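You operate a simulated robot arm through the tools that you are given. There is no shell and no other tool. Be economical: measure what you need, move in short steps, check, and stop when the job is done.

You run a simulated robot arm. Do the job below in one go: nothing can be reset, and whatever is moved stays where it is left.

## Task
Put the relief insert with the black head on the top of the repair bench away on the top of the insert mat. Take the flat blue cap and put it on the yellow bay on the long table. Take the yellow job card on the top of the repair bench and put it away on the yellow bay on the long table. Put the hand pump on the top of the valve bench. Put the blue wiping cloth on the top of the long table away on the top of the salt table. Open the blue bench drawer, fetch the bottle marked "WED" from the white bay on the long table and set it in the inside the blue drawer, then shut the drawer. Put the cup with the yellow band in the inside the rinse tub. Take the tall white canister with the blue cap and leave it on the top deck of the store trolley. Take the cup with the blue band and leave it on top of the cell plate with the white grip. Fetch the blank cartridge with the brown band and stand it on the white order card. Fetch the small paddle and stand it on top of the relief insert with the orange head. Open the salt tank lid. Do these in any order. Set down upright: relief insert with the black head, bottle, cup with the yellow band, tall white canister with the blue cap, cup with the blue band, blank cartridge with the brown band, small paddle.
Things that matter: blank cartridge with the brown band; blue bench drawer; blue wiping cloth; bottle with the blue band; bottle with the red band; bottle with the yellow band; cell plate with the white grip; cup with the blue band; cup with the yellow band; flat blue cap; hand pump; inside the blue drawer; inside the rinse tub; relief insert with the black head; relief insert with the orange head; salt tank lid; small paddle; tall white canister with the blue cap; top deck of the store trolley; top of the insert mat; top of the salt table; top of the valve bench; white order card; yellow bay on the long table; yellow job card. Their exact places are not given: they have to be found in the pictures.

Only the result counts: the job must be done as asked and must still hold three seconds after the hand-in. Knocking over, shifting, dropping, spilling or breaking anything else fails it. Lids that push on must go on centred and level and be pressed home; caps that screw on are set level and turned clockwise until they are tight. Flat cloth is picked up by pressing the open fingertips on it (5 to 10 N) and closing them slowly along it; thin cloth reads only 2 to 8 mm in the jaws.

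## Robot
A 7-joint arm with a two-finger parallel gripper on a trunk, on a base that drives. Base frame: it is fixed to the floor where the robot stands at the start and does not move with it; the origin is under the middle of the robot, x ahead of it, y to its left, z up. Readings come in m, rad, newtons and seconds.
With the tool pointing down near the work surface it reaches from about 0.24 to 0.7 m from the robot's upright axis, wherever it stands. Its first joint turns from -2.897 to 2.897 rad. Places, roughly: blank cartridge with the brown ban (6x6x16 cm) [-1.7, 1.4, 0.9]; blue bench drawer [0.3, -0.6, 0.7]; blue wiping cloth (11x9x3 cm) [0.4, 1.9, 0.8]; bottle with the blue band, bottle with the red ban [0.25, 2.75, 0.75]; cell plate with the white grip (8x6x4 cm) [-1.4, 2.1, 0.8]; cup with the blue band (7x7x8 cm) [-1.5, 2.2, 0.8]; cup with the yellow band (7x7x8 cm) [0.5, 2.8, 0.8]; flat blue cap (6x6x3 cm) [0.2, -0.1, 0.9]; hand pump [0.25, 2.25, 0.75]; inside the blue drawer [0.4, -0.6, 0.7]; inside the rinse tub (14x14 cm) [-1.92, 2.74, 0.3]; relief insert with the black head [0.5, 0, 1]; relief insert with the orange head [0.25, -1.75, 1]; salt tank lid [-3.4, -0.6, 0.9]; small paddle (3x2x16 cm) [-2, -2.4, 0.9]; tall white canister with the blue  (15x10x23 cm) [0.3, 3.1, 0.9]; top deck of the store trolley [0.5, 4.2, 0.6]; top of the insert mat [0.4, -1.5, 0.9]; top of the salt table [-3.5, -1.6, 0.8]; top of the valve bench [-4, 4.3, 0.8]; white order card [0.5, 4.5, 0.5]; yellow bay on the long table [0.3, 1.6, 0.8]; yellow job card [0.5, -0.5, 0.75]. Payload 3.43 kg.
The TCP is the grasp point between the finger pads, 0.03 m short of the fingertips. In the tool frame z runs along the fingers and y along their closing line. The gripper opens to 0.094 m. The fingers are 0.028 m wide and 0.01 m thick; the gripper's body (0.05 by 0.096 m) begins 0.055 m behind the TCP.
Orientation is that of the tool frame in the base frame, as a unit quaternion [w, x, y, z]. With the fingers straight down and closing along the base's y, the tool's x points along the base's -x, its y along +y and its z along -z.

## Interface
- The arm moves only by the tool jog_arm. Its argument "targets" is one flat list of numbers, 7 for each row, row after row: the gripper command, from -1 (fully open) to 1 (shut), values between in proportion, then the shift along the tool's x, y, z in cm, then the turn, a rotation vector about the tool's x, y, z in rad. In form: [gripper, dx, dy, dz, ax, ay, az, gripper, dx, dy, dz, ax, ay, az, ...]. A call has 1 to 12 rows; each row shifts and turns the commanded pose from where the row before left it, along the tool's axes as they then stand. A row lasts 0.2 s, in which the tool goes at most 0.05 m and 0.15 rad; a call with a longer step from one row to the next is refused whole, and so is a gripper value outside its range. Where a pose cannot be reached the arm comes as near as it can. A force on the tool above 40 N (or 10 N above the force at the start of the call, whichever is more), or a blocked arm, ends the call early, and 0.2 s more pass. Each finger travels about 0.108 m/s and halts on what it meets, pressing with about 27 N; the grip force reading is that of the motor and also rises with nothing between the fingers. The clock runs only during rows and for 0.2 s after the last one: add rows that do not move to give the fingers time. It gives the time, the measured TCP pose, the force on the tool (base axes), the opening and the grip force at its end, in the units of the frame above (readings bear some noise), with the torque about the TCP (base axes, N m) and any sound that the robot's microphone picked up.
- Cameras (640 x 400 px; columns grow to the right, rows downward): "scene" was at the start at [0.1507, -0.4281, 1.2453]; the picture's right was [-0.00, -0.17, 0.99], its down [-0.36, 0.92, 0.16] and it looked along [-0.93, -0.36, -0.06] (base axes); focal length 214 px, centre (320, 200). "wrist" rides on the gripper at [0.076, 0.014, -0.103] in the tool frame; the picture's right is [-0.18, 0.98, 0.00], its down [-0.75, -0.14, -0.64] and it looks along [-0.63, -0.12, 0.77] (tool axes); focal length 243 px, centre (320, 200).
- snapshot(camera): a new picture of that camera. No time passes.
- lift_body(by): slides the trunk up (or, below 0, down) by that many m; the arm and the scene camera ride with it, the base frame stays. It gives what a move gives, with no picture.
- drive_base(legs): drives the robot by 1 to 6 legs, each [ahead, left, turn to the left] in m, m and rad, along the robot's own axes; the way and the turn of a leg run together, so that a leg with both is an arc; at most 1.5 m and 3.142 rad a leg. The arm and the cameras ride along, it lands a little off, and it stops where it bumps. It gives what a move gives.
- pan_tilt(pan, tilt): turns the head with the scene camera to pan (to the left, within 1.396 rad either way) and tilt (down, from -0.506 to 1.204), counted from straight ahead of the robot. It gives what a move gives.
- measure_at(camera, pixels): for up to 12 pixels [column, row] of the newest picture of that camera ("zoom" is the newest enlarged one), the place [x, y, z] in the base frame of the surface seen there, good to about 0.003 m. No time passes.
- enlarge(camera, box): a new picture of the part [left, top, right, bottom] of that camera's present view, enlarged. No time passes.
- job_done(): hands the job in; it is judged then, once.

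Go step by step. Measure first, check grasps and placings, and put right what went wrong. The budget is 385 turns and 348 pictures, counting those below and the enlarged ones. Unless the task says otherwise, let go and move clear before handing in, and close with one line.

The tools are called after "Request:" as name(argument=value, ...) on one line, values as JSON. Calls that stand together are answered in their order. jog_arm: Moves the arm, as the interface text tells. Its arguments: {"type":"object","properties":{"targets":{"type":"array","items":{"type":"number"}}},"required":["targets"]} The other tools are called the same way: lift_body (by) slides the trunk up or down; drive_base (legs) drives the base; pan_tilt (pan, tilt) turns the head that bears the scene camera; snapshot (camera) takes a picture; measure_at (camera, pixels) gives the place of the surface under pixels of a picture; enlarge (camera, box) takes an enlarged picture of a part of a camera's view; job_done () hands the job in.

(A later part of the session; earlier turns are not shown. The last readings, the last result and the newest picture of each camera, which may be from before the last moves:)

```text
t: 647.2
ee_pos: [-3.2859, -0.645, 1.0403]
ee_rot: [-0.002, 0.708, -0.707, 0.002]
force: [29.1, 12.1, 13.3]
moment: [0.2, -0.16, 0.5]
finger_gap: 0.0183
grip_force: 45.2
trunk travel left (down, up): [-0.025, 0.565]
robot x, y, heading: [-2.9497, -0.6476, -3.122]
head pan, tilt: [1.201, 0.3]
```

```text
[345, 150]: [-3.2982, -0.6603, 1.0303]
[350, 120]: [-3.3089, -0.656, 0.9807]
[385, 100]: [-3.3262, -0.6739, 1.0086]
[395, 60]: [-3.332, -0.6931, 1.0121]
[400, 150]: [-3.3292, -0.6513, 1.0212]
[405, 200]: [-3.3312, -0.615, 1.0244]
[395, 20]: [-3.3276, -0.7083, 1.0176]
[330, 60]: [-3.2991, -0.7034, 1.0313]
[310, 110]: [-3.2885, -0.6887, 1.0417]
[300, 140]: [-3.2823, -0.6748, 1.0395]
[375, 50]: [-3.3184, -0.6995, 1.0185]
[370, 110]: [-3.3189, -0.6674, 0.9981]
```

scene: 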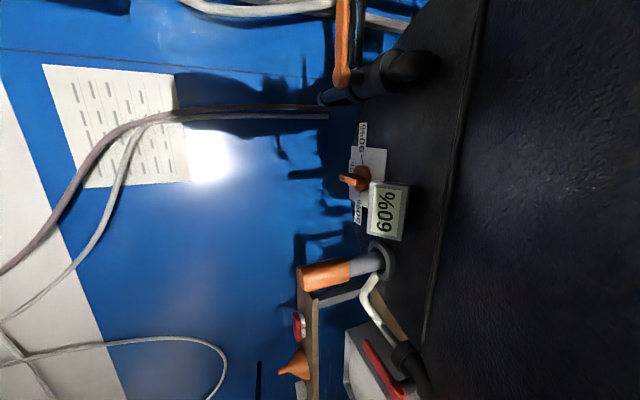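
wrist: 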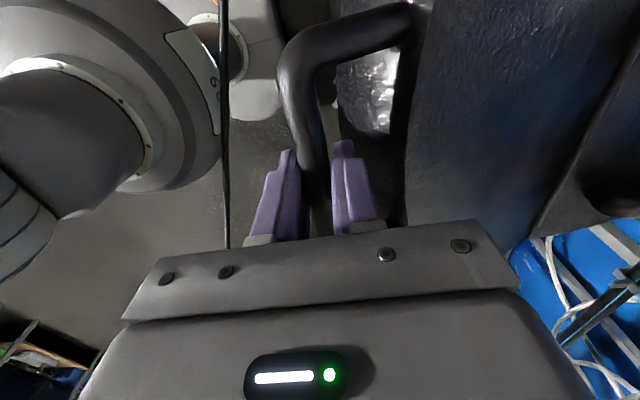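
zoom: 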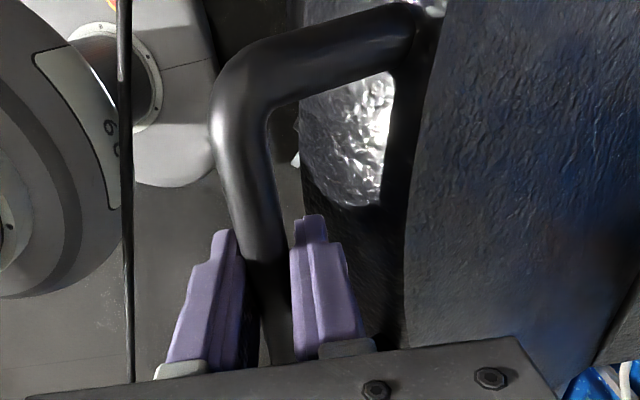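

The force is purely radial (I am a few mm too close to the hinge). I ease outward and re-read.

Request:
jog_arm(targets=[1, 0, -0.25, -0.12, 0, 0, 0, 1, 0, 0, 0, 0, 0, 0])

```text
t: 647.8
ee_pos: [-3.2853, -0.6449, 1.0414]
ee_rot: [0.002, -0.707, 0.707, -0.002]
force: [11.1, 9.8, 5.2]
moment: [-0.24, -0.01, 0.39]
finger_gap: 0.0185
grip_force: 45.2
trunk travel left (down, up): [-0.025, 0.565]
robot x, y, heading: [-2.947, -0.6464, -3.122]
head pan, tilt: [1.201, 0.3]
```

That relieves it. Fitting the points gives a hinge near (-3.57,0.926), radius 0.31. I continue on the corrected arc, two steps at a time.

Request:
jog_arm(targets=[1, 0, 0.85, -1.9, 0, 0, 0, 1, 0, 0.9, -2.03, 0, 0, 0])

```text
t: 648.4
ee_pos: [-3.3056, -0.6448, 1.0798]
ee_rot: [-0.003, 0.708, -0.706, 0.003]
force: [-6.4, 7.6, -5.7]
moment: [-0.39, -0.09, 0.69]
finger_gap: 0.0157
grip_force: 45.1
trunk travel left (down, up): [-0.025, 0.565]
robot x, y, heading: [-2.9487, -0.6452, -3.122]
head pan, tilt: [1.201, 0.3]
```

Request:
enlarge(camera="wrist", box=[220, 0, 480, 260])

```text
1.54 times, centred on (350, 130) of wrist
```

zoom: 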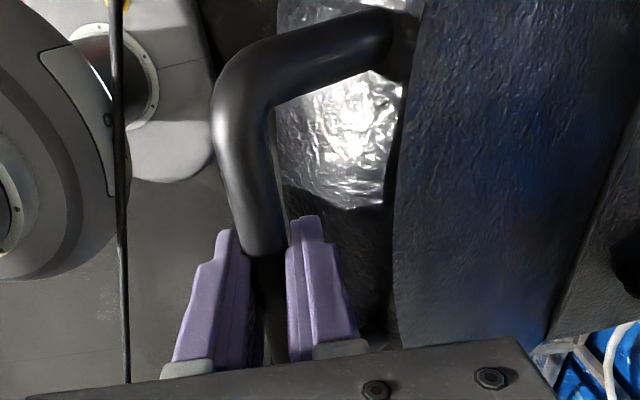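

The bar has slipped to the fingertips (gap 15.7 mm). I lower the lid back gently and regrip deeper.

Request:
jog_arm(targets=[1, 0, -0.95, 2.0, 0, 0, 0, 1, 0, -0.85, 1.9, 0, 0, 0, 1, 0, -1.0, 3.4, 0, 0, 0, 1, 0, -1.0, 3.4, 0, 0, 0, 1, 0, -0.2, 2.6, 0, 0, 0])

Request:
snapshot(camera="wrist")

```text
t: 649.6
ee_pos: [-3.2594, -0.6465, 0.9468]
ee_rot: [-0.003, 0.708, -0.706, 0.005]
force: [25.4, -0.7, 0.2]
moment: [0.0, -0.32, 1.04]
finger_gap: 0.0159
grip_force: 44.6
trunk travel left (down, up): [-0.025, 0.565]
robot x, y, heading: [-2.9502, -0.6466, -3.122]
head pan, tilt: [1.201, 0.3]
```

```text
163 pictures are left
```

wrist: 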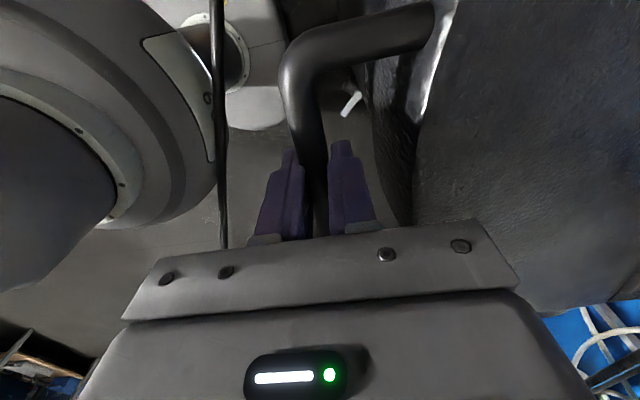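

Request:
jog_arm(targets=[1, 0, -0.2, 0.8, 0, 0, 0, 0.6, 0, 0, 0, 0, 0, 0, 0.15, 0, 0, 0, 0, 0, 0, 0.15, 0, 0, 0, 0, 0, 0])

Request:
snapshot(camera="wrist")

Request:
measure_at(camera="wrist", pixels=[[297, 60], [303, 100], [310, 140], [400, 60], [420, 120], [380, 60], [385, 120]])

```text
t: 650.6
ee_pos: [-3.2625, -0.6438, 0.9383]
ee_rot: [-0.003, 0.708, -0.707, 0.002]
force: [0.4, -0.5, -0.5]
moment: [-0.02, 0.01, -0.01]
finger_gap: 0.0401
grip_force: 0.0
trunk travel left (down, up): [-0.025, 0.565]
robot x, y, heading: [-2.9485, -0.6464, -3.126]
head pan, tilt: [1.201, 0.3]
```

```text
162 pictures are left
```

wrist: 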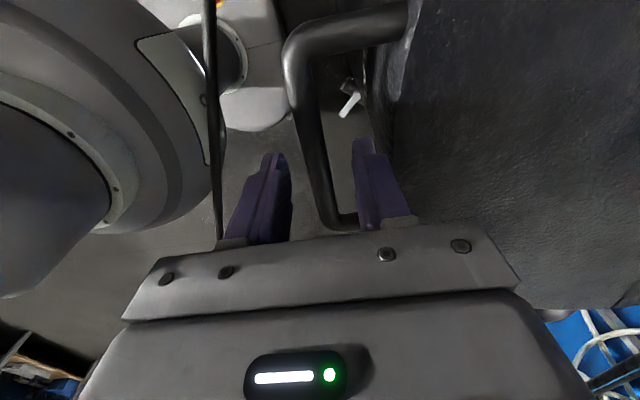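

```text
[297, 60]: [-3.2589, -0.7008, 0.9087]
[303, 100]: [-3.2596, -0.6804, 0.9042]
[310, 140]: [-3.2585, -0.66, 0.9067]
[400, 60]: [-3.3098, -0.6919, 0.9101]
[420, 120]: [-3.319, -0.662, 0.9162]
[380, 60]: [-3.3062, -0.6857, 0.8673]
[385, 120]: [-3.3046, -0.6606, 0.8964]
```

The lid is closed again. I'll lift it instead with closed fingers hooked under the bar, tool pitched 45°. First rise, unrotate and pitch.

Request:
jog_arm(targets=[0.15, 0, 0, -4, 0, 0, 0, 0.15, 0, 0, -4.5, 0, 0, 0, 0.15, 0, 0, -4.5, 0, 0, 0, 1, 0, -4, -2, 0, 0, 0, 1, 0, -4, 0, 0, 0, -0.145, 1, 0, 0, 0, 0, 0, -0.145, 1, 0, 0, 0, 0, 0, -0.145, 1, 0, 0, 0, 0, 0, -0.145, 1, 0, 0, 0, 0, 0, -0.145, 1, 0, 0, 0, 0, 0, -0.145, 1, 0, 0, 0, 0, 0, -0.145, 1, 0, 0, 0, 0, 0, -0.145])

Request:
jog_arm(targets=[1, 0, 0, 0, 0, 0, -0.145, 1, 0, 0, 0, 0, 0, -0.145, 1, 0, 0, 0, 0, 0, -0.12, 1, 0, 0, 0, 0, -0.131, 0, 1, 0, 0, 0, 0, -0.131, 0, 1, 0, 0, 0, 0, -0.131, 0, 1, 0, 0, 0, 0, -0.131, 0, 1, 0, 0, 0, 0, -0.131, 0, 1, 0, 0, 0, 0, -0.131, 0])

Request:
snapshot(camera="wrist")

```text
t: 653.2
ee_pos: [-3.1825, -0.6468, 1.0896]
ee_rot: [-0.001, 0.979, -0.202, 0.004]
force: [0.8, -0.4, 0.4]
moment: [-0.02, -0.01, 0.0]
finger_gap: 0.0001
grip_force: 27.0
trunk travel left (down, up): [-0.025, 0.565]
robot x, y, heading: [-2.9472, -0.6451, -3.123]
head pan, tilt: [1.201, 0.3]
```

```text
t: 655.2
ee_pos: [-3.1974, -0.6465, 1.1334]
ee_rot: [0.001, 0.925, 0.001, -0.379]
force: [-0.6, -0.8, 0.0]
moment: [0.0, 0.0, 0.03]
finger_gap: 0.0
grip_force: 27.4
out of reach, approached as far as the arm can: row 8, 9
trunk travel left (down, up): [-0.025, 0.565]
robot x, y, heading: [-2.9482, -0.6481, -3.119]
head pan, tilt: [1.201, 0.3]
```

```text
161 pictures are left
```

wrist: 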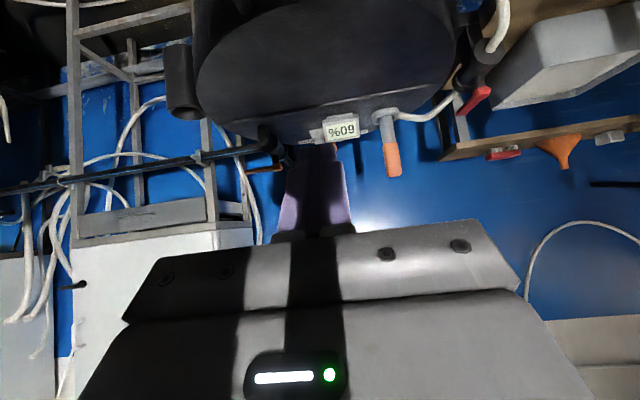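

Too close for the pitched pose; I back the base 17 cm and check.

Request:
drive_base(legs=[[-0.18, 0, 0]])

Request:
jog_arm(targets=[1, 0, 0, 0, 0, 0, 0])

```text
t: 656.7
ee_pos: [-3.0148, -0.642, 1.1345]
ee_rot: [0.0, 0.926, -0.001, -0.378]
force: [-0.1, 0.0, 0.4]
moment: [0.01, -0.03, -0.01]
finger_gap: 0.0
grip_force: 27.3
trunk travel left (down, up): [-0.025, 0.565]
robot x, y, heading: [-2.7658, -0.6463, -3.126]
head pan, tilt: [1.201, 0.3]
```

```text
t: 657.1
ee_pos: [-3.0153, -0.6409, 1.1326]
ee_rot: [-0.001, 0.926, -0.002, -0.379]
force: [0.0, -0.7, 0.2]
moment: [0.0, 0.07, -0.02]
finger_gap: 0.0001
grip_force: 26.4
trunk travel left (down, up): [-0.025, 0.565]
robot x, y, heading: [-2.7679, -0.6444, -3.126]
head pan, tilt: [1.201, 0.3]
```

Request:
jog_arm(targets=[1, 0.354, 0, 4.786, 0, 0, 0, 1, 0.354, 0, 4.786, 0, 0, 0, 1, 0.354, 0, 4.786, 0, 0, 0, 1, 0.354, 0, 4.786, 0, 0, 0, 1, 0.354, 0, 4.786, 0, 0, 0, 1, 2.09, 0, 4.26, 0, 0, 0, 1, 2.09, 0, 4.26, 0, 0, 0])

Request:
snapshot(camera="wrist")

Request:
pan_tilt(pan=0, tilt=0.2)

Request:
snapshot(camera="scene")

```text
t: 658.7
ee_pos: [-3.2264, -0.6401, 0.8984]
ee_rot: [-0.001, 0.925, -0.001, -0.379]
force: [-0.7, -0.4, 0.7]
moment: [0.0, -0.01, 0.01]
finger_gap: 0.0
grip_force: 27.2
out of reach, approached as far as the arm can: row 1, 2, 3
trunk travel left (down, up): [-0.025, 0.565]
robot x, y, heading: [-2.7675, -0.6451, -3.125]
head pan, tilt: [1.201, 0.3]
```

```text
160 pictures are left
```

wrist: 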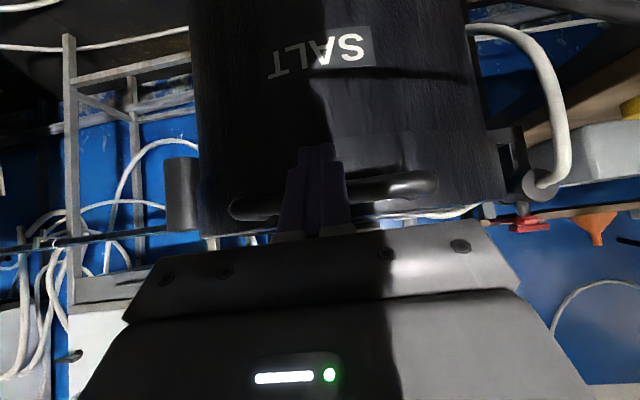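

```text
t: 660.1
ee_pos: [-3.2256, -0.641, 0.8987]
ee_rot: [-0.001, 0.926, -0.002, -0.379]
force: [0.8, -1.4, -1.1]
moment: [0.02, 0.0, 0.01]
finger_gap: 0.0002
grip_force: 26.7
trunk travel left (down, up): [-0.025, 0.565]
robot x, y, heading: [-2.7645, -0.6463, -3.131]
head pan, tilt: [0.0, 0.201]
```

```text
159 pictures are left
```

scene: 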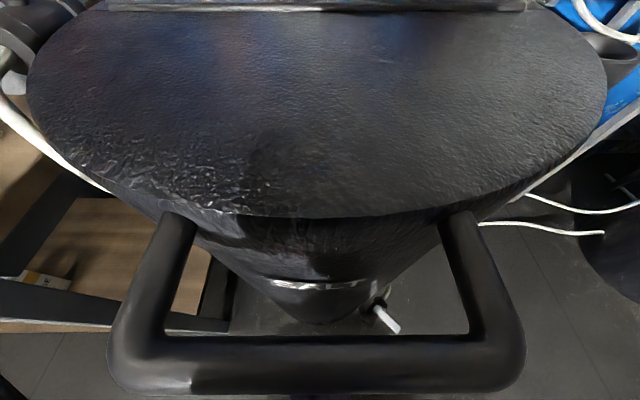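

The fingertips are just at the bar's underside. I drop 1.5 cm, slide under by 1 cm, then start lifting along the arc.

Request:
jog_arm(targets=[1, 1.05, 0, 1.07, 0, 0, 0, 1, -0.65, 0, 0.63, 0, 0, 0, 1, -0.7, 0, -0.71, 0, 0, 0])

Request:
snapshot(camera="scene")

```text
t: 660.9
ee_pos: [-3.2339, -0.6397, 0.8954]
ee_rot: [-0.001, 0.926, -0.002, -0.378]
force: [2.5, 0.3, -0.9]
moment: [-0.01, 0.0, 0.02]
finger_gap: 0.0001
grip_force: 27.3
trunk travel left (down, up): [-0.025, 0.565]
robot x, y, heading: [-2.7671, -0.6371, -3.129]
head pan, tilt: [0.0, 0.201]
```

```text
158 pictures are left
```

scene: 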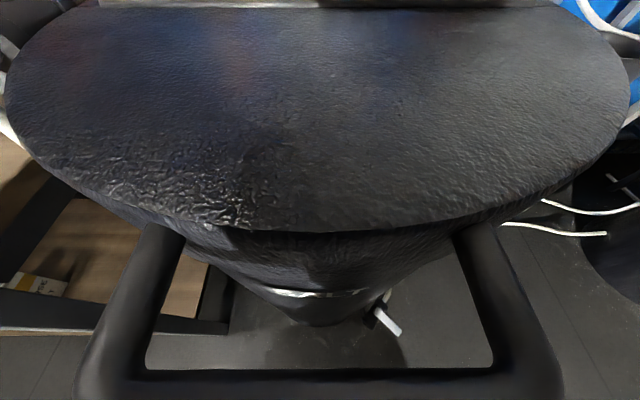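

Request:
jog_arm(targets=[1, -2.46, 0, -2.59, 0, 0, 0, 1, -2.76, 0, -2.27, 0, 0, 0, 1, -3.01, 0, -1.91, 0, 0, 0, 1, -3.22, 0, -1.53, 0, 0, 0])

Request:
snapshot(camera="scene")

Request:
snapshot(camera="wrist")

```text
t: 661.9
ee_pos: [-3.2584, -0.6421, 1.0347]
ee_rot: [-0.001, 0.925, -0.002, -0.379]
force: [3.8, 0.6, 1.2]
moment: [0.03, -0.02, -0.05]
finger_gap: 0.0
grip_force: 27.0
trunk travel left (down, up): [-0.025, 0.565]
robot x, y, heading: [-2.7685, -0.6442, -3.13]
head pan, tilt: [0.0, 0.201]
```

```text
157 pictures are left
```

scene: 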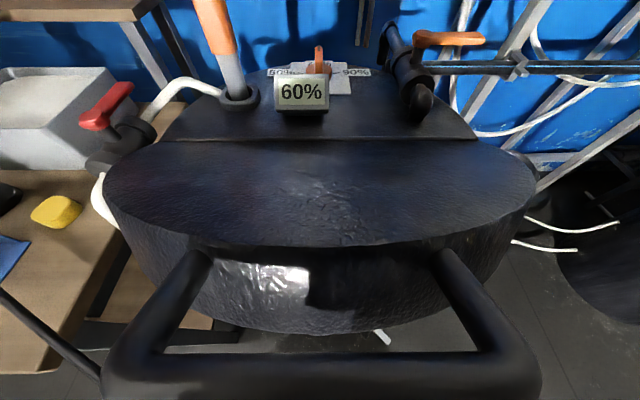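

```text
156 pictures are left
```

wrist: 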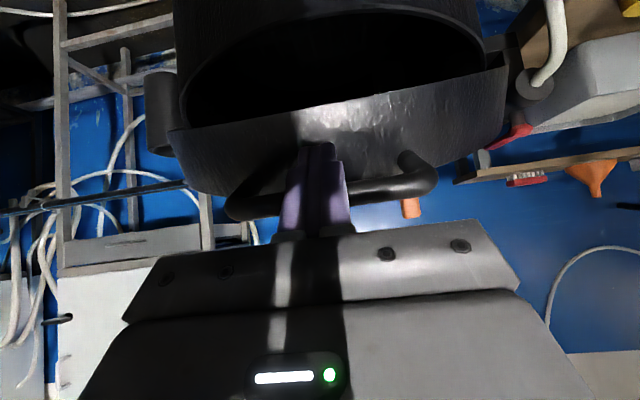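

The lid lifts smoothly. Continue to about 63°.

Request:
jog_arm(targets=[1, -3.39, 0, -1.13, 0, 0, 0, 1, -3.5, 0, -0.71, 0, 0, 0, 1, -3.56, 0, -0.28, 0, 0, 0, 1, -3.56, 0, 0.16, 0, 0, 0, 1, -3.53, 0, 0.59, 0, 0, 0])

Request:
snapshot(camera="wrist")

Request:
snapshot(camera="scene")

```text
t: 663.1
ee_pos: [-3.3744, -0.6406, 1.1674]
ee_rot: [0.0, 0.925, -0.002, -0.379]
force: [0.3, 0.4, -0.8]
moment: [-0.02, -0.04, -0.01]
finger_gap: 0.0003
grip_force: 27.1
trunk travel left (down, up): [-0.025, 0.565]
robot x, y, heading: [-2.7646, -0.6423, -3.126]
head pan, tilt: [0.0, 0.201]
```

```text
155 pictures are left
```

wrist: 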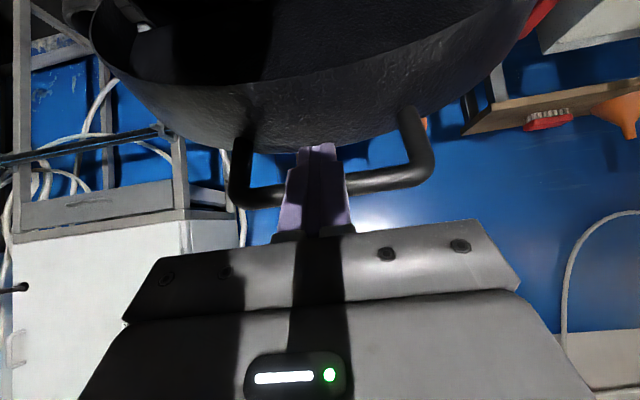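

```text
154 pictures are left
```

scene: 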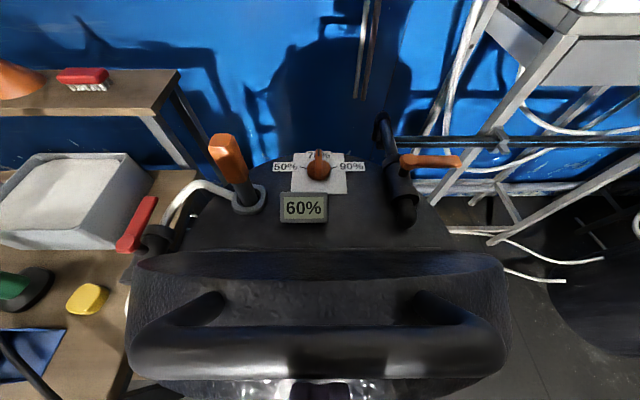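

Request:
jog_arm(targets=[1, -3.42, 0, 1.02, 0, 0, 0, 1, -3.28, 0, 1.43, 0, 0, 0, 1, -3.07, 0, 1.82, 0, 0, 0, 1, -2.84, 0, 2.18, 0, 0, 0])

Request:
snapshot(camera="wrist")

Request:
snapshot(camera="scene")

```text
t: 664.1
ee_pos: [-3.5098, -0.6402, 1.2092]
ee_rot: [-0.001, 0.926, -0.002, -0.377]
force: [0.1, 0.2, 0.2]
moment: [0.0, 0.0, 0.0]
finger_gap: 0.0
grip_force: 27.1
trunk travel left (down, up): [-0.025, 0.565]
robot x, y, heading: [-2.7664, -0.6443, -3.13]
head pan, tilt: [0.0, 0.201]
```

```text
153 pictures are left
```

wrist: 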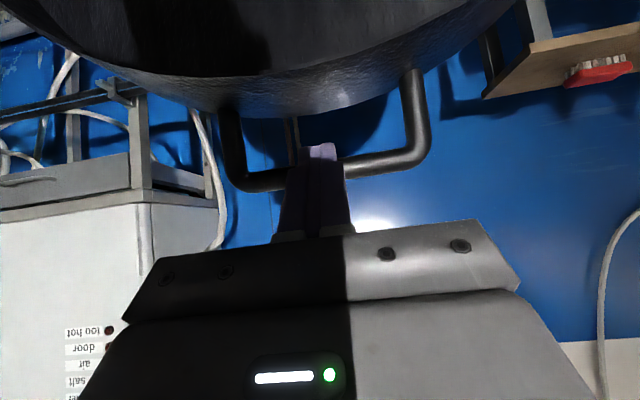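

```text
152 pictures are left
```

scene: 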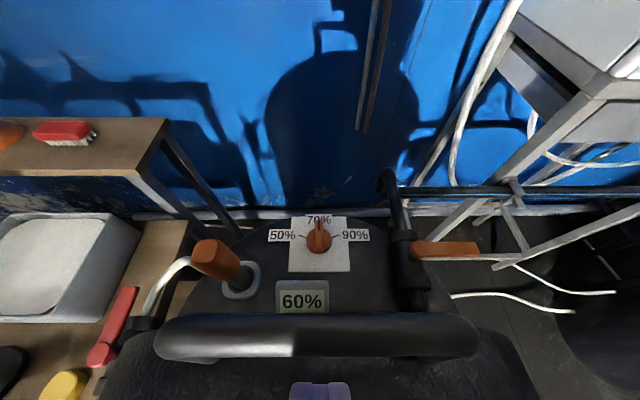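

The lid is about upright. I push a little further past vertical.

Request:
jog_arm(targets=[1, -2.55, 0, 2.5, 0, 0, 0, 1, -1.1, 0, 1.4, 0, 0, 0])

Request:
snapshot(camera="scene")

Request:
measure_at(camera="scene", pixels=[[320, 330], [320, 310], [320, 345], [200, 340], [450, 340], [318, 380]])

```text
t: 664.7
ee_pos: [-3.5572, -0.6388, 1.2052]
ee_rot: [0.0, 0.926, -0.001, -0.378]
force: [7.1, 0.7, 1.0]
moment: [0.02, -0.04, 0.02]
finger_gap: 0.0
grip_force: 27.2
out of reach, approached as far as the arm can: row 2
trunk travel left (down, up): [-0.025, 0.565]
robot x, y, heading: [-2.7668, -0.6456, -3.129]
head pan, tilt: [0.0, 0.201]
```

```text
151 pictures are left
```

scene: 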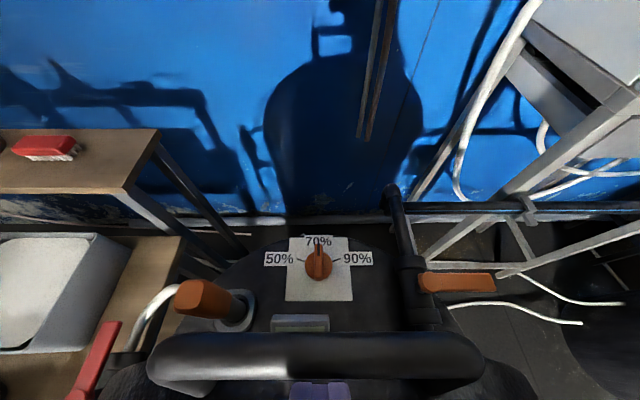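

```text
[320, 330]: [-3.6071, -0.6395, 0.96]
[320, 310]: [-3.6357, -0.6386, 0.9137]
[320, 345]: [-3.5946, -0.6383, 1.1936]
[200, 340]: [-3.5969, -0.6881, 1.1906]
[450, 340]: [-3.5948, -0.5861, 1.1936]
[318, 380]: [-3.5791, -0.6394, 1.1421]
```

The lid is past vertical (~100°). I back the finger away and see whether it stays.

Request:
jog_arm(targets=[1, 0.7, 0, -0.7, 0, 0, 0, 1, 2.1, 0, -2.1, 0, 0, 0, 1, 3, 0, -3, 0, 0, 0, 1, 3, 0, -3, 0, 0, 0, 1, 0, 0, 0, 0, 0, 0, 1, 0, 0, 0, 0, 0, 0])

Request:
snapshot(camera="scene")

Request:
snapshot(camera="wrist")

```text
t: 666.1
ee_pos: [-3.4325, -0.6413, 1.208]
ee_rot: [0.0, 0.925, -0.001, -0.38]
force: [0.6, 0.0, -0.1]
moment: [-0.03, 0.02, 0.01]
finger_gap: 0.0
grip_force: 26.5
trunk travel left (down, up): [-0.025, 0.565]
robot x, y, heading: [-2.7698, -0.6425, -3.128]
head pan, tilt: [0.0, 0.201]
```

```text
150 pictures are left
```

scene: 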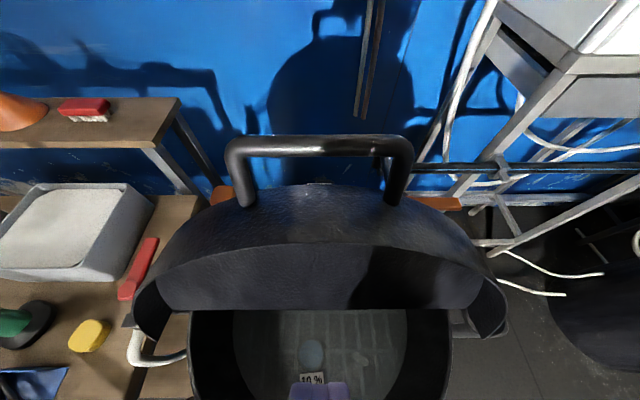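

```text
149 pictures are left
```

wrist: 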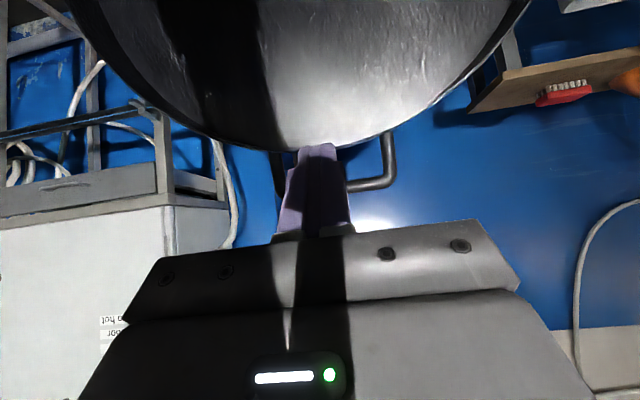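

The lid stays open. I back away, restore the tool, and go to the paddle.

Request:
drive_base(legs=[[-0.75, 0, 0]])

Request:
jog_arm(targets=[1, 0, 0, 0, 0, 0.131, 0, 1, 0, 0, 0, 0, 0.131, 0, 1, 0, 0, 0, 0, 0.131, 0, 1, 0, 0, 0, 0, 0.131, 0, 0, 0, 0, 0, 0, 0.131, 0, -1, 0, 0, 0, 0, 0.12, 0, -1, 4, 0, 0, 0, 0, 0, -1, 4, 0, 0, 0, 0, 0, -1, 4, 0, 0, 0, 0, 0, -1, 4, 0, 0, 0, 0, 0])

Request:
drive_base(legs=[[0, 0, 1.565], [0.6, 0, 0]])

Request:
pan_tilt(pan=0, tilt=-0.5)

Request:
snapshot(camera="scene")

```text
t: 670.1
ee_pos: [-2.6858, -0.6324, 1.2068]
ee_rot: [0.0, 0.925, 0.0, -0.379]
force: [-0.3, -0.7, 0.5]
moment: [-0.02, -0.03, 0.05]
finger_gap: 0.0
grip_force: 26.6
trunk travel left (down, up): [-0.025, 0.565]
robot x, y, heading: [-2.0205, -0.6325, -3.128]
head pan, tilt: [0.0, 0.201]
```

```text
t: 672.3
ee_pos: [-2.4843, -0.6336, 1.1835]
ee_rot: [-0.001, 1.0, -0.002, -0.001]
force: [-0.1, -0.6, 0.0]
moment: [-0.05, 0.0, 0.02]
finger_gap: 0.0939
grip_force: 0.1
out of reach, approached as far as the arm can: row 5, 6
trunk travel left (down, up): [-0.025, 0.565]
robot x, y, heading: [-2.0166, -0.633, -3.127]
head pan, tilt: [0.0, 0.201]
```

```text
t: 679.6
ee_pos: [-2.0002, -1.7103, 1.1819]
ee_rot: [0.001, 0.705, 0.709, -0.001]
force: [0.6, 0.8, -0.5]
moment: [0.0, 0.03, 0.0]
finger_gap: 0.0944
grip_force: 0.2
trunk travel left (down, up): [-0.025, 0.565]
robot x, y, heading: [-2.0077, -1.2447, -1.547]
head pan, tilt: [0.0, 0.201]
```

```text
t: 680.7
ee_pos: [-1.9994, -1.7101, 1.1814]
ee_rot: [0.001, 0.704, 0.71, 0.0]
force: [0.3, -0.8, -0.4]
moment: [0.0, 0.02, 0.0]
finger_gap: 0.0941
grip_force: 0.1
trunk travel left (down, up): [-0.025, 0.565]
robot x, y, heading: [-2.0028, -1.2438, -1.543]
head pan, tilt: [0.0, -0.499]
```

```text
148 pictures are left
```

scene: 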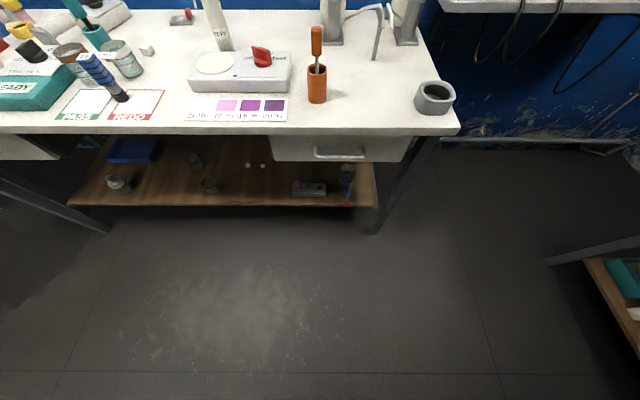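

The south bench. An orange stick in an orange pot at (317,60) may be the paddle; I zoom in.

Request:
enlarge(camera="scene", box=[160, 0, 480, 150])

Request:
measure_at(camera="scene", pixels=[[316, 35], [317, 60], [318, 85], [318, 100], [435, 95], [450, 125], [240, 65], [330, 115]])

```text
2.00 times, centred on (320, 75) of scene
```

zoom: 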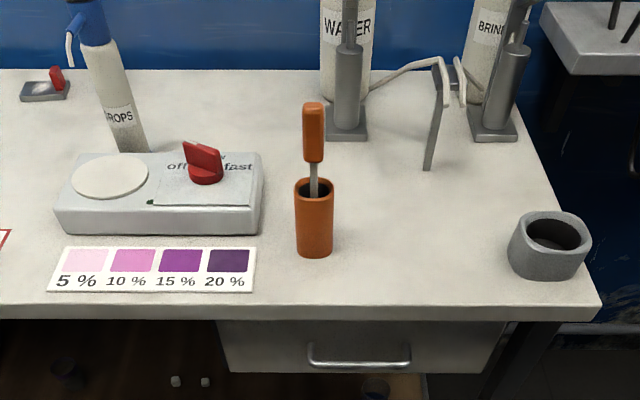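

```text
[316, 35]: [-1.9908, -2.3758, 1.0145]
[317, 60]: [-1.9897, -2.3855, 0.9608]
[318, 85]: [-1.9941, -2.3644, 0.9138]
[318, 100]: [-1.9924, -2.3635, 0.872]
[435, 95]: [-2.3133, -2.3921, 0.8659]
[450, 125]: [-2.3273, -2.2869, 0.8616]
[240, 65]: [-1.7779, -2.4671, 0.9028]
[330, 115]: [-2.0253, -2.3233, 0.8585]
```

The orange-handled paddle stands in its holder at (-1.991,-2.38). I drive closer and measure from above.

Request:
drive_base(legs=[[0.58, 0, -0.025]])

Request:
jog_arm(targets=[-1, -2, 0, 0, 0, 0, 0])

Request:
snapshot(camera="wrist")

Request:
pan_tilt(pan=0, tilt=-0.1)

Request:
snapshot(camera="scene")

```text
t: 684.0
ee_pos: [-2.0059, -2.2932, 1.1819]
ee_rot: [0.001, 0.714, 0.7, -0.001]
force: [-0.7, -0.1, 0.2]
moment: [-0.01, 0.01, 0.02]
finger_gap: 0.094
grip_force: 0.0
trunk travel left (down, up): [-0.025, 0.565]
robot x, y, heading: [-2.0012, -1.8275, -1.571]
head pan, tilt: [0.0, -0.499]
```

```text
t: 684.4
ee_pos: [-2.0075, -2.3138, 1.1815]
ee_rot: [0.001, 0.713, 0.701, -0.001]
force: [0.1, 0.4, -0.1]
moment: [-0.02, -0.03, 0.04]
finger_gap: 0.094
grip_force: 0.0
trunk travel left (down, up): [-0.025, 0.565]
robot x, y, heading: [-1.9957, -1.8309, -1.574]
head pan, tilt: [0.0, -0.499]
```

```text
146 pictures are left
```

wrist: 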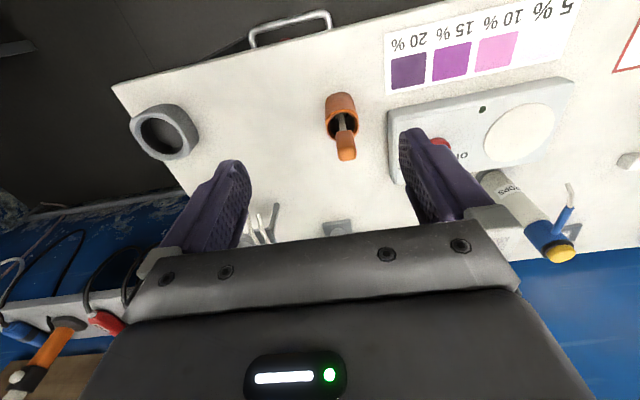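

```text
t: 685.3
ee_pos: [-2.0062, -2.3149, 1.1817]
ee_rot: [0.0, 0.714, 0.7, -0.002]
force: [-0.1, -0.1, 0.1]
moment: [0.01, -0.04, 0.03]
finger_gap: 0.0939
grip_force: 0.1
trunk travel left (down, up): [-0.025, 0.565]
robot x, y, heading: [-1.9961, -1.8295, -1.576]
head pan, tilt: [0.0, -0.099]
```

```text
145 pictures are left
```

scene: 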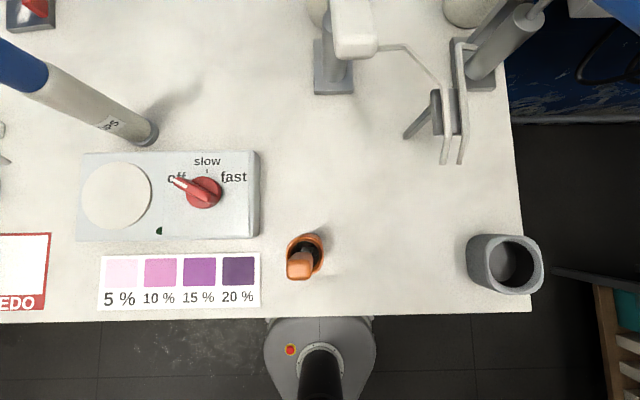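

Request:
enlarge(camera="scene", box=[270, 220, 340, 290])

Request:
measure_at(camera="zoom", pixels=[[270, 290], [350, 295], [310, 270], [310, 320], [310, 225], [310, 200], [250, 180], [430, 170], [300, 300]])

```text
5.71 times, centred on (305, 255) of scene
```

zoom: 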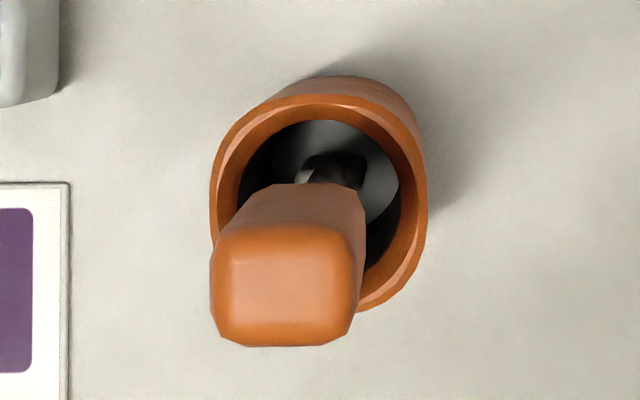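

```text
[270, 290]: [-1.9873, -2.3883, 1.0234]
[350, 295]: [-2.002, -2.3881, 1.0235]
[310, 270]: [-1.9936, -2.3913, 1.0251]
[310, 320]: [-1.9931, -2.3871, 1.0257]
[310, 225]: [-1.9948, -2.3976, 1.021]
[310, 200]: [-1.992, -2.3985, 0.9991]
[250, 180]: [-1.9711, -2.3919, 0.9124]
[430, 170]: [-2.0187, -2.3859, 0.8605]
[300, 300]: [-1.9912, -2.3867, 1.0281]
```

Handle centre (-1.990,-2.388), z 0.975–1.026, 27 mm across x. I go over it, descend and grip.

Request:
jog_arm(targets=[-0.4, -3.64, 0.88, 0, 0, 0, 0, -0.4, -3.64, 0.88, 0, 0, 0, 0, -0.4, 0, 0, 4.5, 0, 0, 0, -0.4, 0, 0, 4.5, 0, 0, 0, -0.4, 0, 0, 4.5, 0, 0, 0, -0.4, 0, 0, 3, 0, 0, 0])

Request:
snapshot(camera="wrist")

```text
t: 686.7
ee_pos: [-1.9882, -2.3888, 1.0162]
ee_rot: [0.0, 0.714, 0.7, 0.0]
force: [0.1, 1.0, 0.5]
moment: [0.0, 0.01, 0.01]
finger_gap: 0.066
grip_force: 0.0
trunk travel left (down, up): [-0.025, 0.565]
robot x, y, heading: [-1.9986, -1.8316, -1.57]
head pan, tilt: [0.0, -0.099]
```

```text
143 pictures are left
```

wrist: 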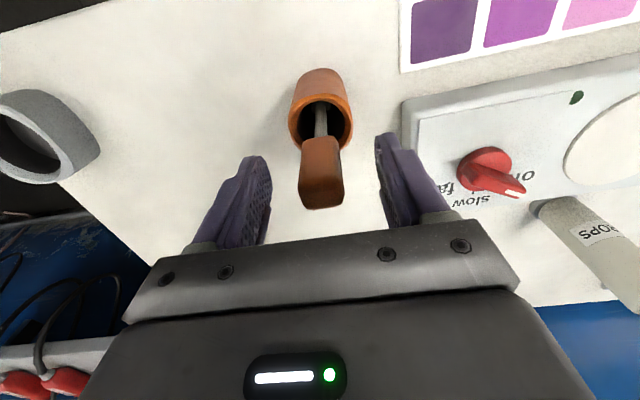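

Request:
jog_arm(targets=[-0.4, 0, -0.1, 1.3, 0, 0, 0, 0, 0, 0, 0, 0, 0, 0, 0.4, 0, 0, 0, 0, 0, 0, 0.8, 0, 0, 0, 0, 0, 0, 0.9, 0, 0, 0, 0, 0, 0])

Request:
jog_arm(targets=[0.9, 0, 0, -2, 0, 0, 0, 0.9, 0, 0, -3, 0, 0, 0, 0.9, 0, 0, -3, 0, 0, 0, 0.9, 0, 0, -3.5, 0, 0, 0, 0.9, 0, 0, -3.5, 0, 0, 0, 0.9, 0, 0, -3.5, 0, 0, 0])

Request:
snapshot(camera="wrist")

Request:
pan_tilt(pan=0, tilt=0.5)

Request:
snapshot(camera="scene")

```text
t: 687.9
ee_pos: [-1.9901, -2.3894, 1.0051]
ee_rot: [0.0, 0.713, 0.701, 0.001]
force: [1.1, -0.5, -0.6]
moment: [0.01, 0.0, -0.03]
finger_gap: 0.0266
grip_force: 27.2
trunk travel left (down, up): [-0.025, 0.565]
robot x, y, heading: [-1.9981, -1.8282, -1.574]
head pan, tilt: [0.0, -0.099]
```

```text
t: 689.3
ee_pos: [-1.9913, -2.3859, 1.1899]
ee_rot: [0.0, 0.714, 0.7, 0.0]
force: [0.3, 0.2, -0.7]
moment: [0.04, 0.02, -0.01]
finger_gap: 0.0265
grip_force: 26.9
trunk travel left (down, up): [-0.025, 0.565]
robot x, y, heading: [-1.9979, -1.8266, -1.576]
head pan, tilt: [0.0, -0.099]
```

```text
142 pictures are left
```

wrist: 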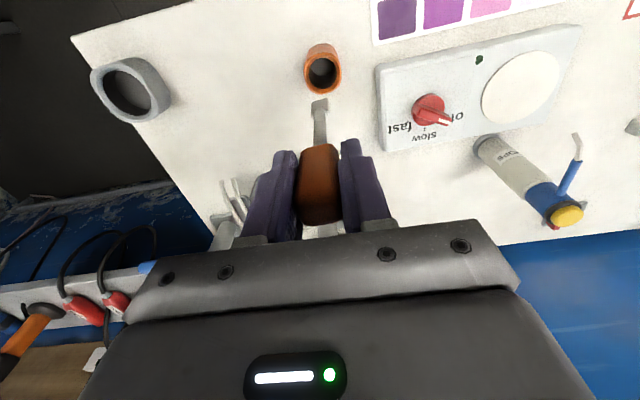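

```text
t: 690.3
ee_pos: [-1.9915, -2.3873, 1.1884]
ee_rot: [0.0, 0.714, 0.7, 0.0]
force: [0.2, -1.0, -0.8]
moment: [-0.01, 0.02, 0.01]
finger_gap: 0.0256
grip_force: 26.5
trunk travel left (down, up): [-0.025, 0.565]
robot x, y, heading: [-1.9961, -1.8302, -1.572]
head pan, tilt: [0.0, 0.499]
```

```text
141 pictures are left
```

scene: 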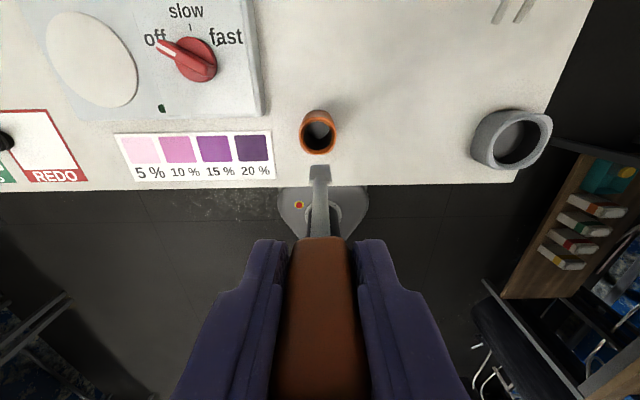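

The paddle is out. I measure its lower end relative to the TCP.

Request:
enlarge(camera="wrist", box=[290, 80, 350, 160])

Request:
measure_at(camera="wrist", pixels=[[318, 101], [318, 107], [312, 103], [324, 103], [320, 120], [321, 140], [313, 108], [326, 106]])

Request:
measure_at(camera="scene", pixels=[[320, 168], [320, 180], [310, 172], [330, 172], [320, 200], [320, 225]])

```text
5.00 times, centred on (320, 120) of wrist
```

zoom: 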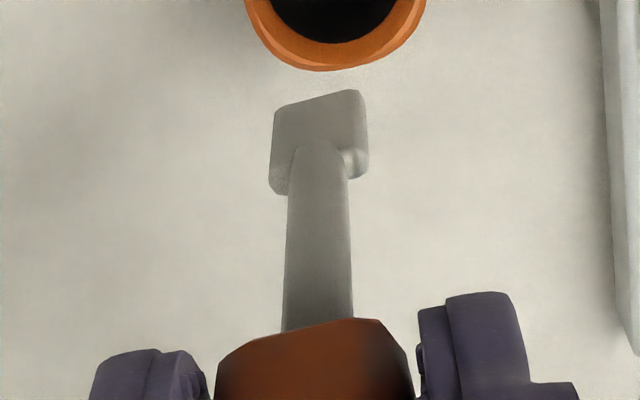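

```text
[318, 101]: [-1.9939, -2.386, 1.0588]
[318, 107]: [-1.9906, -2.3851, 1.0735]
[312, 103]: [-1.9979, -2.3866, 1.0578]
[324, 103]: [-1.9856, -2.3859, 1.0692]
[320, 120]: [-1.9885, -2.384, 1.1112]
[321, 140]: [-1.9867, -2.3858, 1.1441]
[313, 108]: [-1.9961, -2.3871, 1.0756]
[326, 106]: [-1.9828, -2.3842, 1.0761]
```

```text
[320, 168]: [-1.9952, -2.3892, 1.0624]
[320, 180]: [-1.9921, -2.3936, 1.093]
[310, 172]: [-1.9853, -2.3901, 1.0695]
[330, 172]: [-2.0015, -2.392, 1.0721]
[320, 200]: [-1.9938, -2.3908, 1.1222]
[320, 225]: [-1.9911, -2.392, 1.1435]
```

Lower end is 0.133 m below the TCP. I retract and drive to the insert mat.

Request:
jog_arm(targets=[0.9, 4, 0, 0, 0, 0, 0, 0.9, 4, 0, 0, 0, 0, 0, 0.9, 4, 0, 0, 0, 0, 0])

Request:
drive_base(legs=[[-0.3, 0, 0], [0, 0, 1.571], [1.2, 0, 0], [0.62, 0, 0]])

Request:
pan_tilt(pan=0, tilt=-0.3)

Request:
snapshot(camera="scene")

Request:
snapshot(camera="wrist")

```text
t: 691.1
ee_pos: [-1.9888, -2.2672, 1.1884]
ee_rot: [0.0, 0.714, 0.7, 0.0]
force: [0.0, -0.6, -0.5]
moment: [0.01, 0.02, -0.01]
finger_gap: 0.0256
grip_force: 27.4
trunk travel left (down, up): [-0.025, 0.565]
robot x, y, heading: [-1.9964, -1.8314, -1.574]
head pan, tilt: [0.0, 0.499]
```

```text
t: 705.6
ee_pos: [0.2554, -1.56, 1.1888]
ee_rot: [0.0, 0.022, 1.0, 0.0]
force: [-0.1, 0.0, -0.6]
moment: [0.01, -0.01, 0.03]
finger_gap: 0.0254
grip_force: 26.9
trunk travel left (down, up): [-0.025, 0.565]
robot x, y, heading: [-0.1815, -1.5577, -0.027]
head pan, tilt: [0.0, 0.499]
```

```text
t: 706.8
ee_pos: [0.2559, -1.5608, 1.1878]
ee_rot: [0.0, 0.023, 1.0, -0.001]
force: [-0.1, -0.2, -0.4]
moment: [0.0, 0.01, 0.02]
finger_gap: 0.0252
grip_force: 27.1
trunk travel left (down, up): [-0.025, 0.565]
robot x, y, heading: [-0.1839, -1.5623, -0.029]
head pan, tilt: [0.0, -0.3]
```

```text
139 pictures are left
```

scene: 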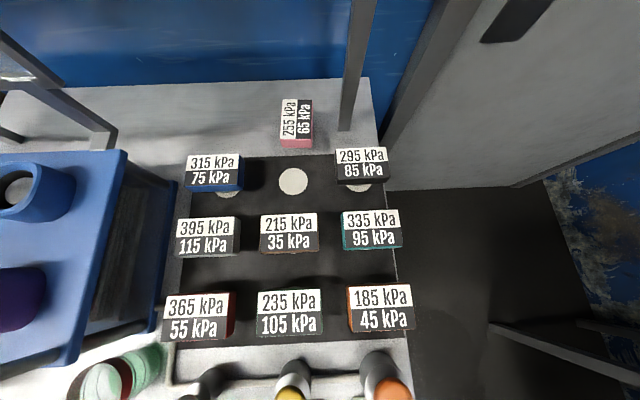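

```text
138 pictures are left
```

wrist: 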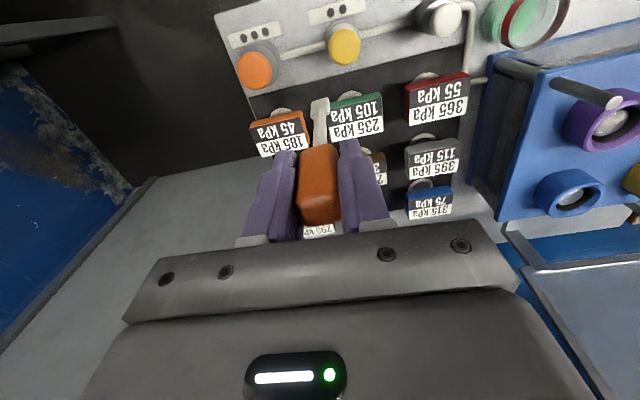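

The black insert stands in place. I measure the orange head's top.

Request:
measure_at(camera="scene", pixels=[[380, 308], [350, 290], [411, 288], [354, 328], [414, 326], [380, 295], [380, 322]])

Request:
measure_at(camera="wrist", pixels=[[319, 100], [320, 105], [313, 102], [325, 102], [318, 125], [252, 124], [301, 111], [310, 147], [262, 156]])

```text
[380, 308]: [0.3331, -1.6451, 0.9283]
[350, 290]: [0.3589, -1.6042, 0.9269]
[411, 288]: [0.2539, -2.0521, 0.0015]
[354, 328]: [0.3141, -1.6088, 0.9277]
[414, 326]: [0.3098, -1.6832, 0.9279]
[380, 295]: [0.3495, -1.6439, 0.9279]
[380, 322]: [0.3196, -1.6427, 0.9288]
```

```text
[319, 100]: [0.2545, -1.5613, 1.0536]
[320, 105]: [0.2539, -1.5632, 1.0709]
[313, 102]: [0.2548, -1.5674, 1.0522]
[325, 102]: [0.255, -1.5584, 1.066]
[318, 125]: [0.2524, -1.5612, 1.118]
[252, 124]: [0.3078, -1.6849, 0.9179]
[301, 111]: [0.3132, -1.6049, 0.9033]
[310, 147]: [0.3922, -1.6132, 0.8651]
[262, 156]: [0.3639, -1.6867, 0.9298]
```

Orange head centre (0.336,-1.645), top 0.928. I move over it and lower the paddle.

Request:
jog_arm(targets=[0.9, -2.81, -2.63, 0, 0, 0, 0, 0.9, -2.81, -2.63, 0, 0, 0, 0, 0.9, -2.81, -2.63, 0, 0, 0, 0, 0.9, 0, 0, 3, 0, 0, 0, 0.9, 0, 0, 3.5, 0, 0, 0, 0.9, 0, 0, 2.5, 0, 0, 0, 0.9, 0, 0, 1.5, 0, 0, 0, 0.9, 0, 0, 0.5, 0, 0, 0])

Request:
snapshot(camera="wrist")

Request:
measure_at(camera="wrist", pixels=[[319, 100], [320, 105], [313, 102], [325, 102], [340, 110], [300, 110], [330, 140], [300, 80], [340, 80]])

```text
t: 708.6
ee_pos: [0.3365, -1.6444, 1.0786]
ee_rot: [0.001, 0.023, 1.0, 0.0]
force: [-1.3, -0.6, -0.5]
moment: [-0.01, -0.03, -0.01]
finger_gap: 0.0256
grip_force: 27.1
trunk travel left (down, up): [-0.025, 0.565]
robot x, y, heading: [-0.1838, -1.5597, -0.031]
head pan, tilt: [0.0, -0.3]
```

```text
137 pictures are left
```

wrist: 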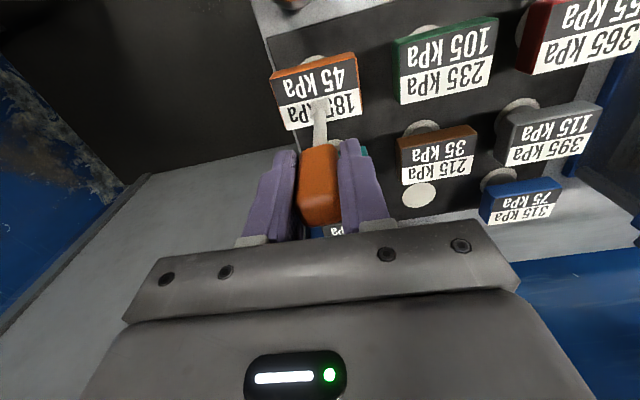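

```text
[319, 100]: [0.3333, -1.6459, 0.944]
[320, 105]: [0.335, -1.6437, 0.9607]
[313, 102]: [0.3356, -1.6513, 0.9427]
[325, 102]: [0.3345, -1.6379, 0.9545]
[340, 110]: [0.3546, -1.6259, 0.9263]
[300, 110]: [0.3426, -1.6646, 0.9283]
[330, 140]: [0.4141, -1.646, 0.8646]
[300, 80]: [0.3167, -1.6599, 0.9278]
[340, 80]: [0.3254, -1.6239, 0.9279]
```

The tip is centred over the head, 1.5 cm above. Lower gently to contact.

Request:
jog_arm(targets=[0.9, 0, 0, 0.5, 0, 0, 0, 0.9, 0, 0, 0.4, 0, 0, 0, 0.9, 0, 0, 0.2, 0, 0, 0, 0.9, 0, 0, 0.15, 0, 0, 0, 0.9, 0, 0, 0.1, 0, 0, 0])

```text
t: 709.8
ee_pos: [0.3357, -1.6445, 1.0665]
ee_rot: [0.003, 0.023, 1.0, 0.0]
force: [2.0, -2.6, 16.6]
moment: [-0.35, -0.32, 0.0]
finger_gap: 0.0256
grip_force: 27.1
trunk travel left (down, up): [-0.025, 0.565]
robot x, y, heading: [-0.1817, -1.5616, -0.034]
head pan, tilt: [0.0, -0.3]
```

Request:
jog_arm(targets=[0.9, 0, 0, -0.1, 0, 0, 0, 0.9, 0, 0, 0, 0, 0, 0])

```text
t: 710.4
ee_pos: [0.3352, -1.6435, 1.0668]
ee_rot: [0.001, 0.022, 1.0, 0.0]
force: [4.0, -3.2, 18.0]
moment: [-0.49, -0.48, -0.02]
finger_gap: 0.0253
grip_force: 26.9
trunk travel left (down, up): [-0.025, 0.565]
robot x, y, heading: [-0.1854, -1.5586, -0.029]
head pan, tilt: [0.0, -0.3]
```

Request:
jog_arm(targets=[0.9, 0, 0, -0.15, 0, 0, 0, 0.9, 0, 0, 0, 0, 0, 0])

```text
t: 711.0
ee_pos: [0.3362, -1.6427, 1.0672]
ee_rot: [-0.001, 0.022, 1.0, 0.0]
force: [-0.4, 0.6, -0.4]
moment: [0.0, 0.02, 0.03]
finger_gap: 0.0252
grip_force: 27.4
trunk travel left (down, up): [-0.025, 0.565]
robot x, y, heading: [-0.1856, -1.5609, -0.03]
head pan, tilt: [0.0, -0.3]
```

Request:
jog_arm(targets=[0.9, 0, 0, 0.07, 0, 0, 0, 0.9, 0, 0, 0, 0, 0, 0])

```text
t: 711.6
ee_pos: [0.3366, -1.6422, 1.0673]
ee_rot: [0.001, 0.022, 1.0, 0.0]
force: [-0.8, 0.8, 2.3]
moment: [0.12, 0.08, -0.02]
finger_gap: 0.0254
grip_force: 26.6
trunk travel left (down, up): [-0.025, 0.565]
robot x, y, heading: [-0.1812, -1.5603, -0.028]
head pan, tilt: [0.0, -0.3]
```

Light contact (≈2–3 N). Open the fingers slowly.

Request:
jog_arm(targets=[0.42, 0, 0, 0, 0, 0, 0, 0.4, 0, 0, 0, 0, 0, 0, 0.35, 0, 0, 0, 0, 0, 0, 0.25, 0, 0, 0, 0, 0, 0, 0.1, 0, 0, 0, 0, 0, 0, 0.1, 0, 0, 0, 0, 0, 0])

Request:
snapshot(camera="wrist")

```text
t: 713.0
ee_pos: [0.3369, -1.6427, 1.0655]
ee_rot: [0.0, 0.023, 1.0, 0.0]
force: [0.1, -0.4, 0.6]
moment: [0.03, -0.01, 0.02]
finger_gap: 0.0426
grip_force: 0.0
trunk travel left (down, up): [-0.025, 0.565]
robot x, y, heading: [-0.1826, -1.5595, -0.031]
head pan, tilt: [0.0, -0.3]
```

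```text
136 pictures are left
```

wrist: 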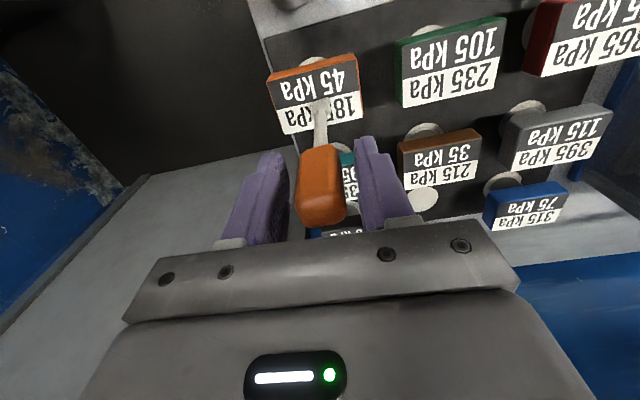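

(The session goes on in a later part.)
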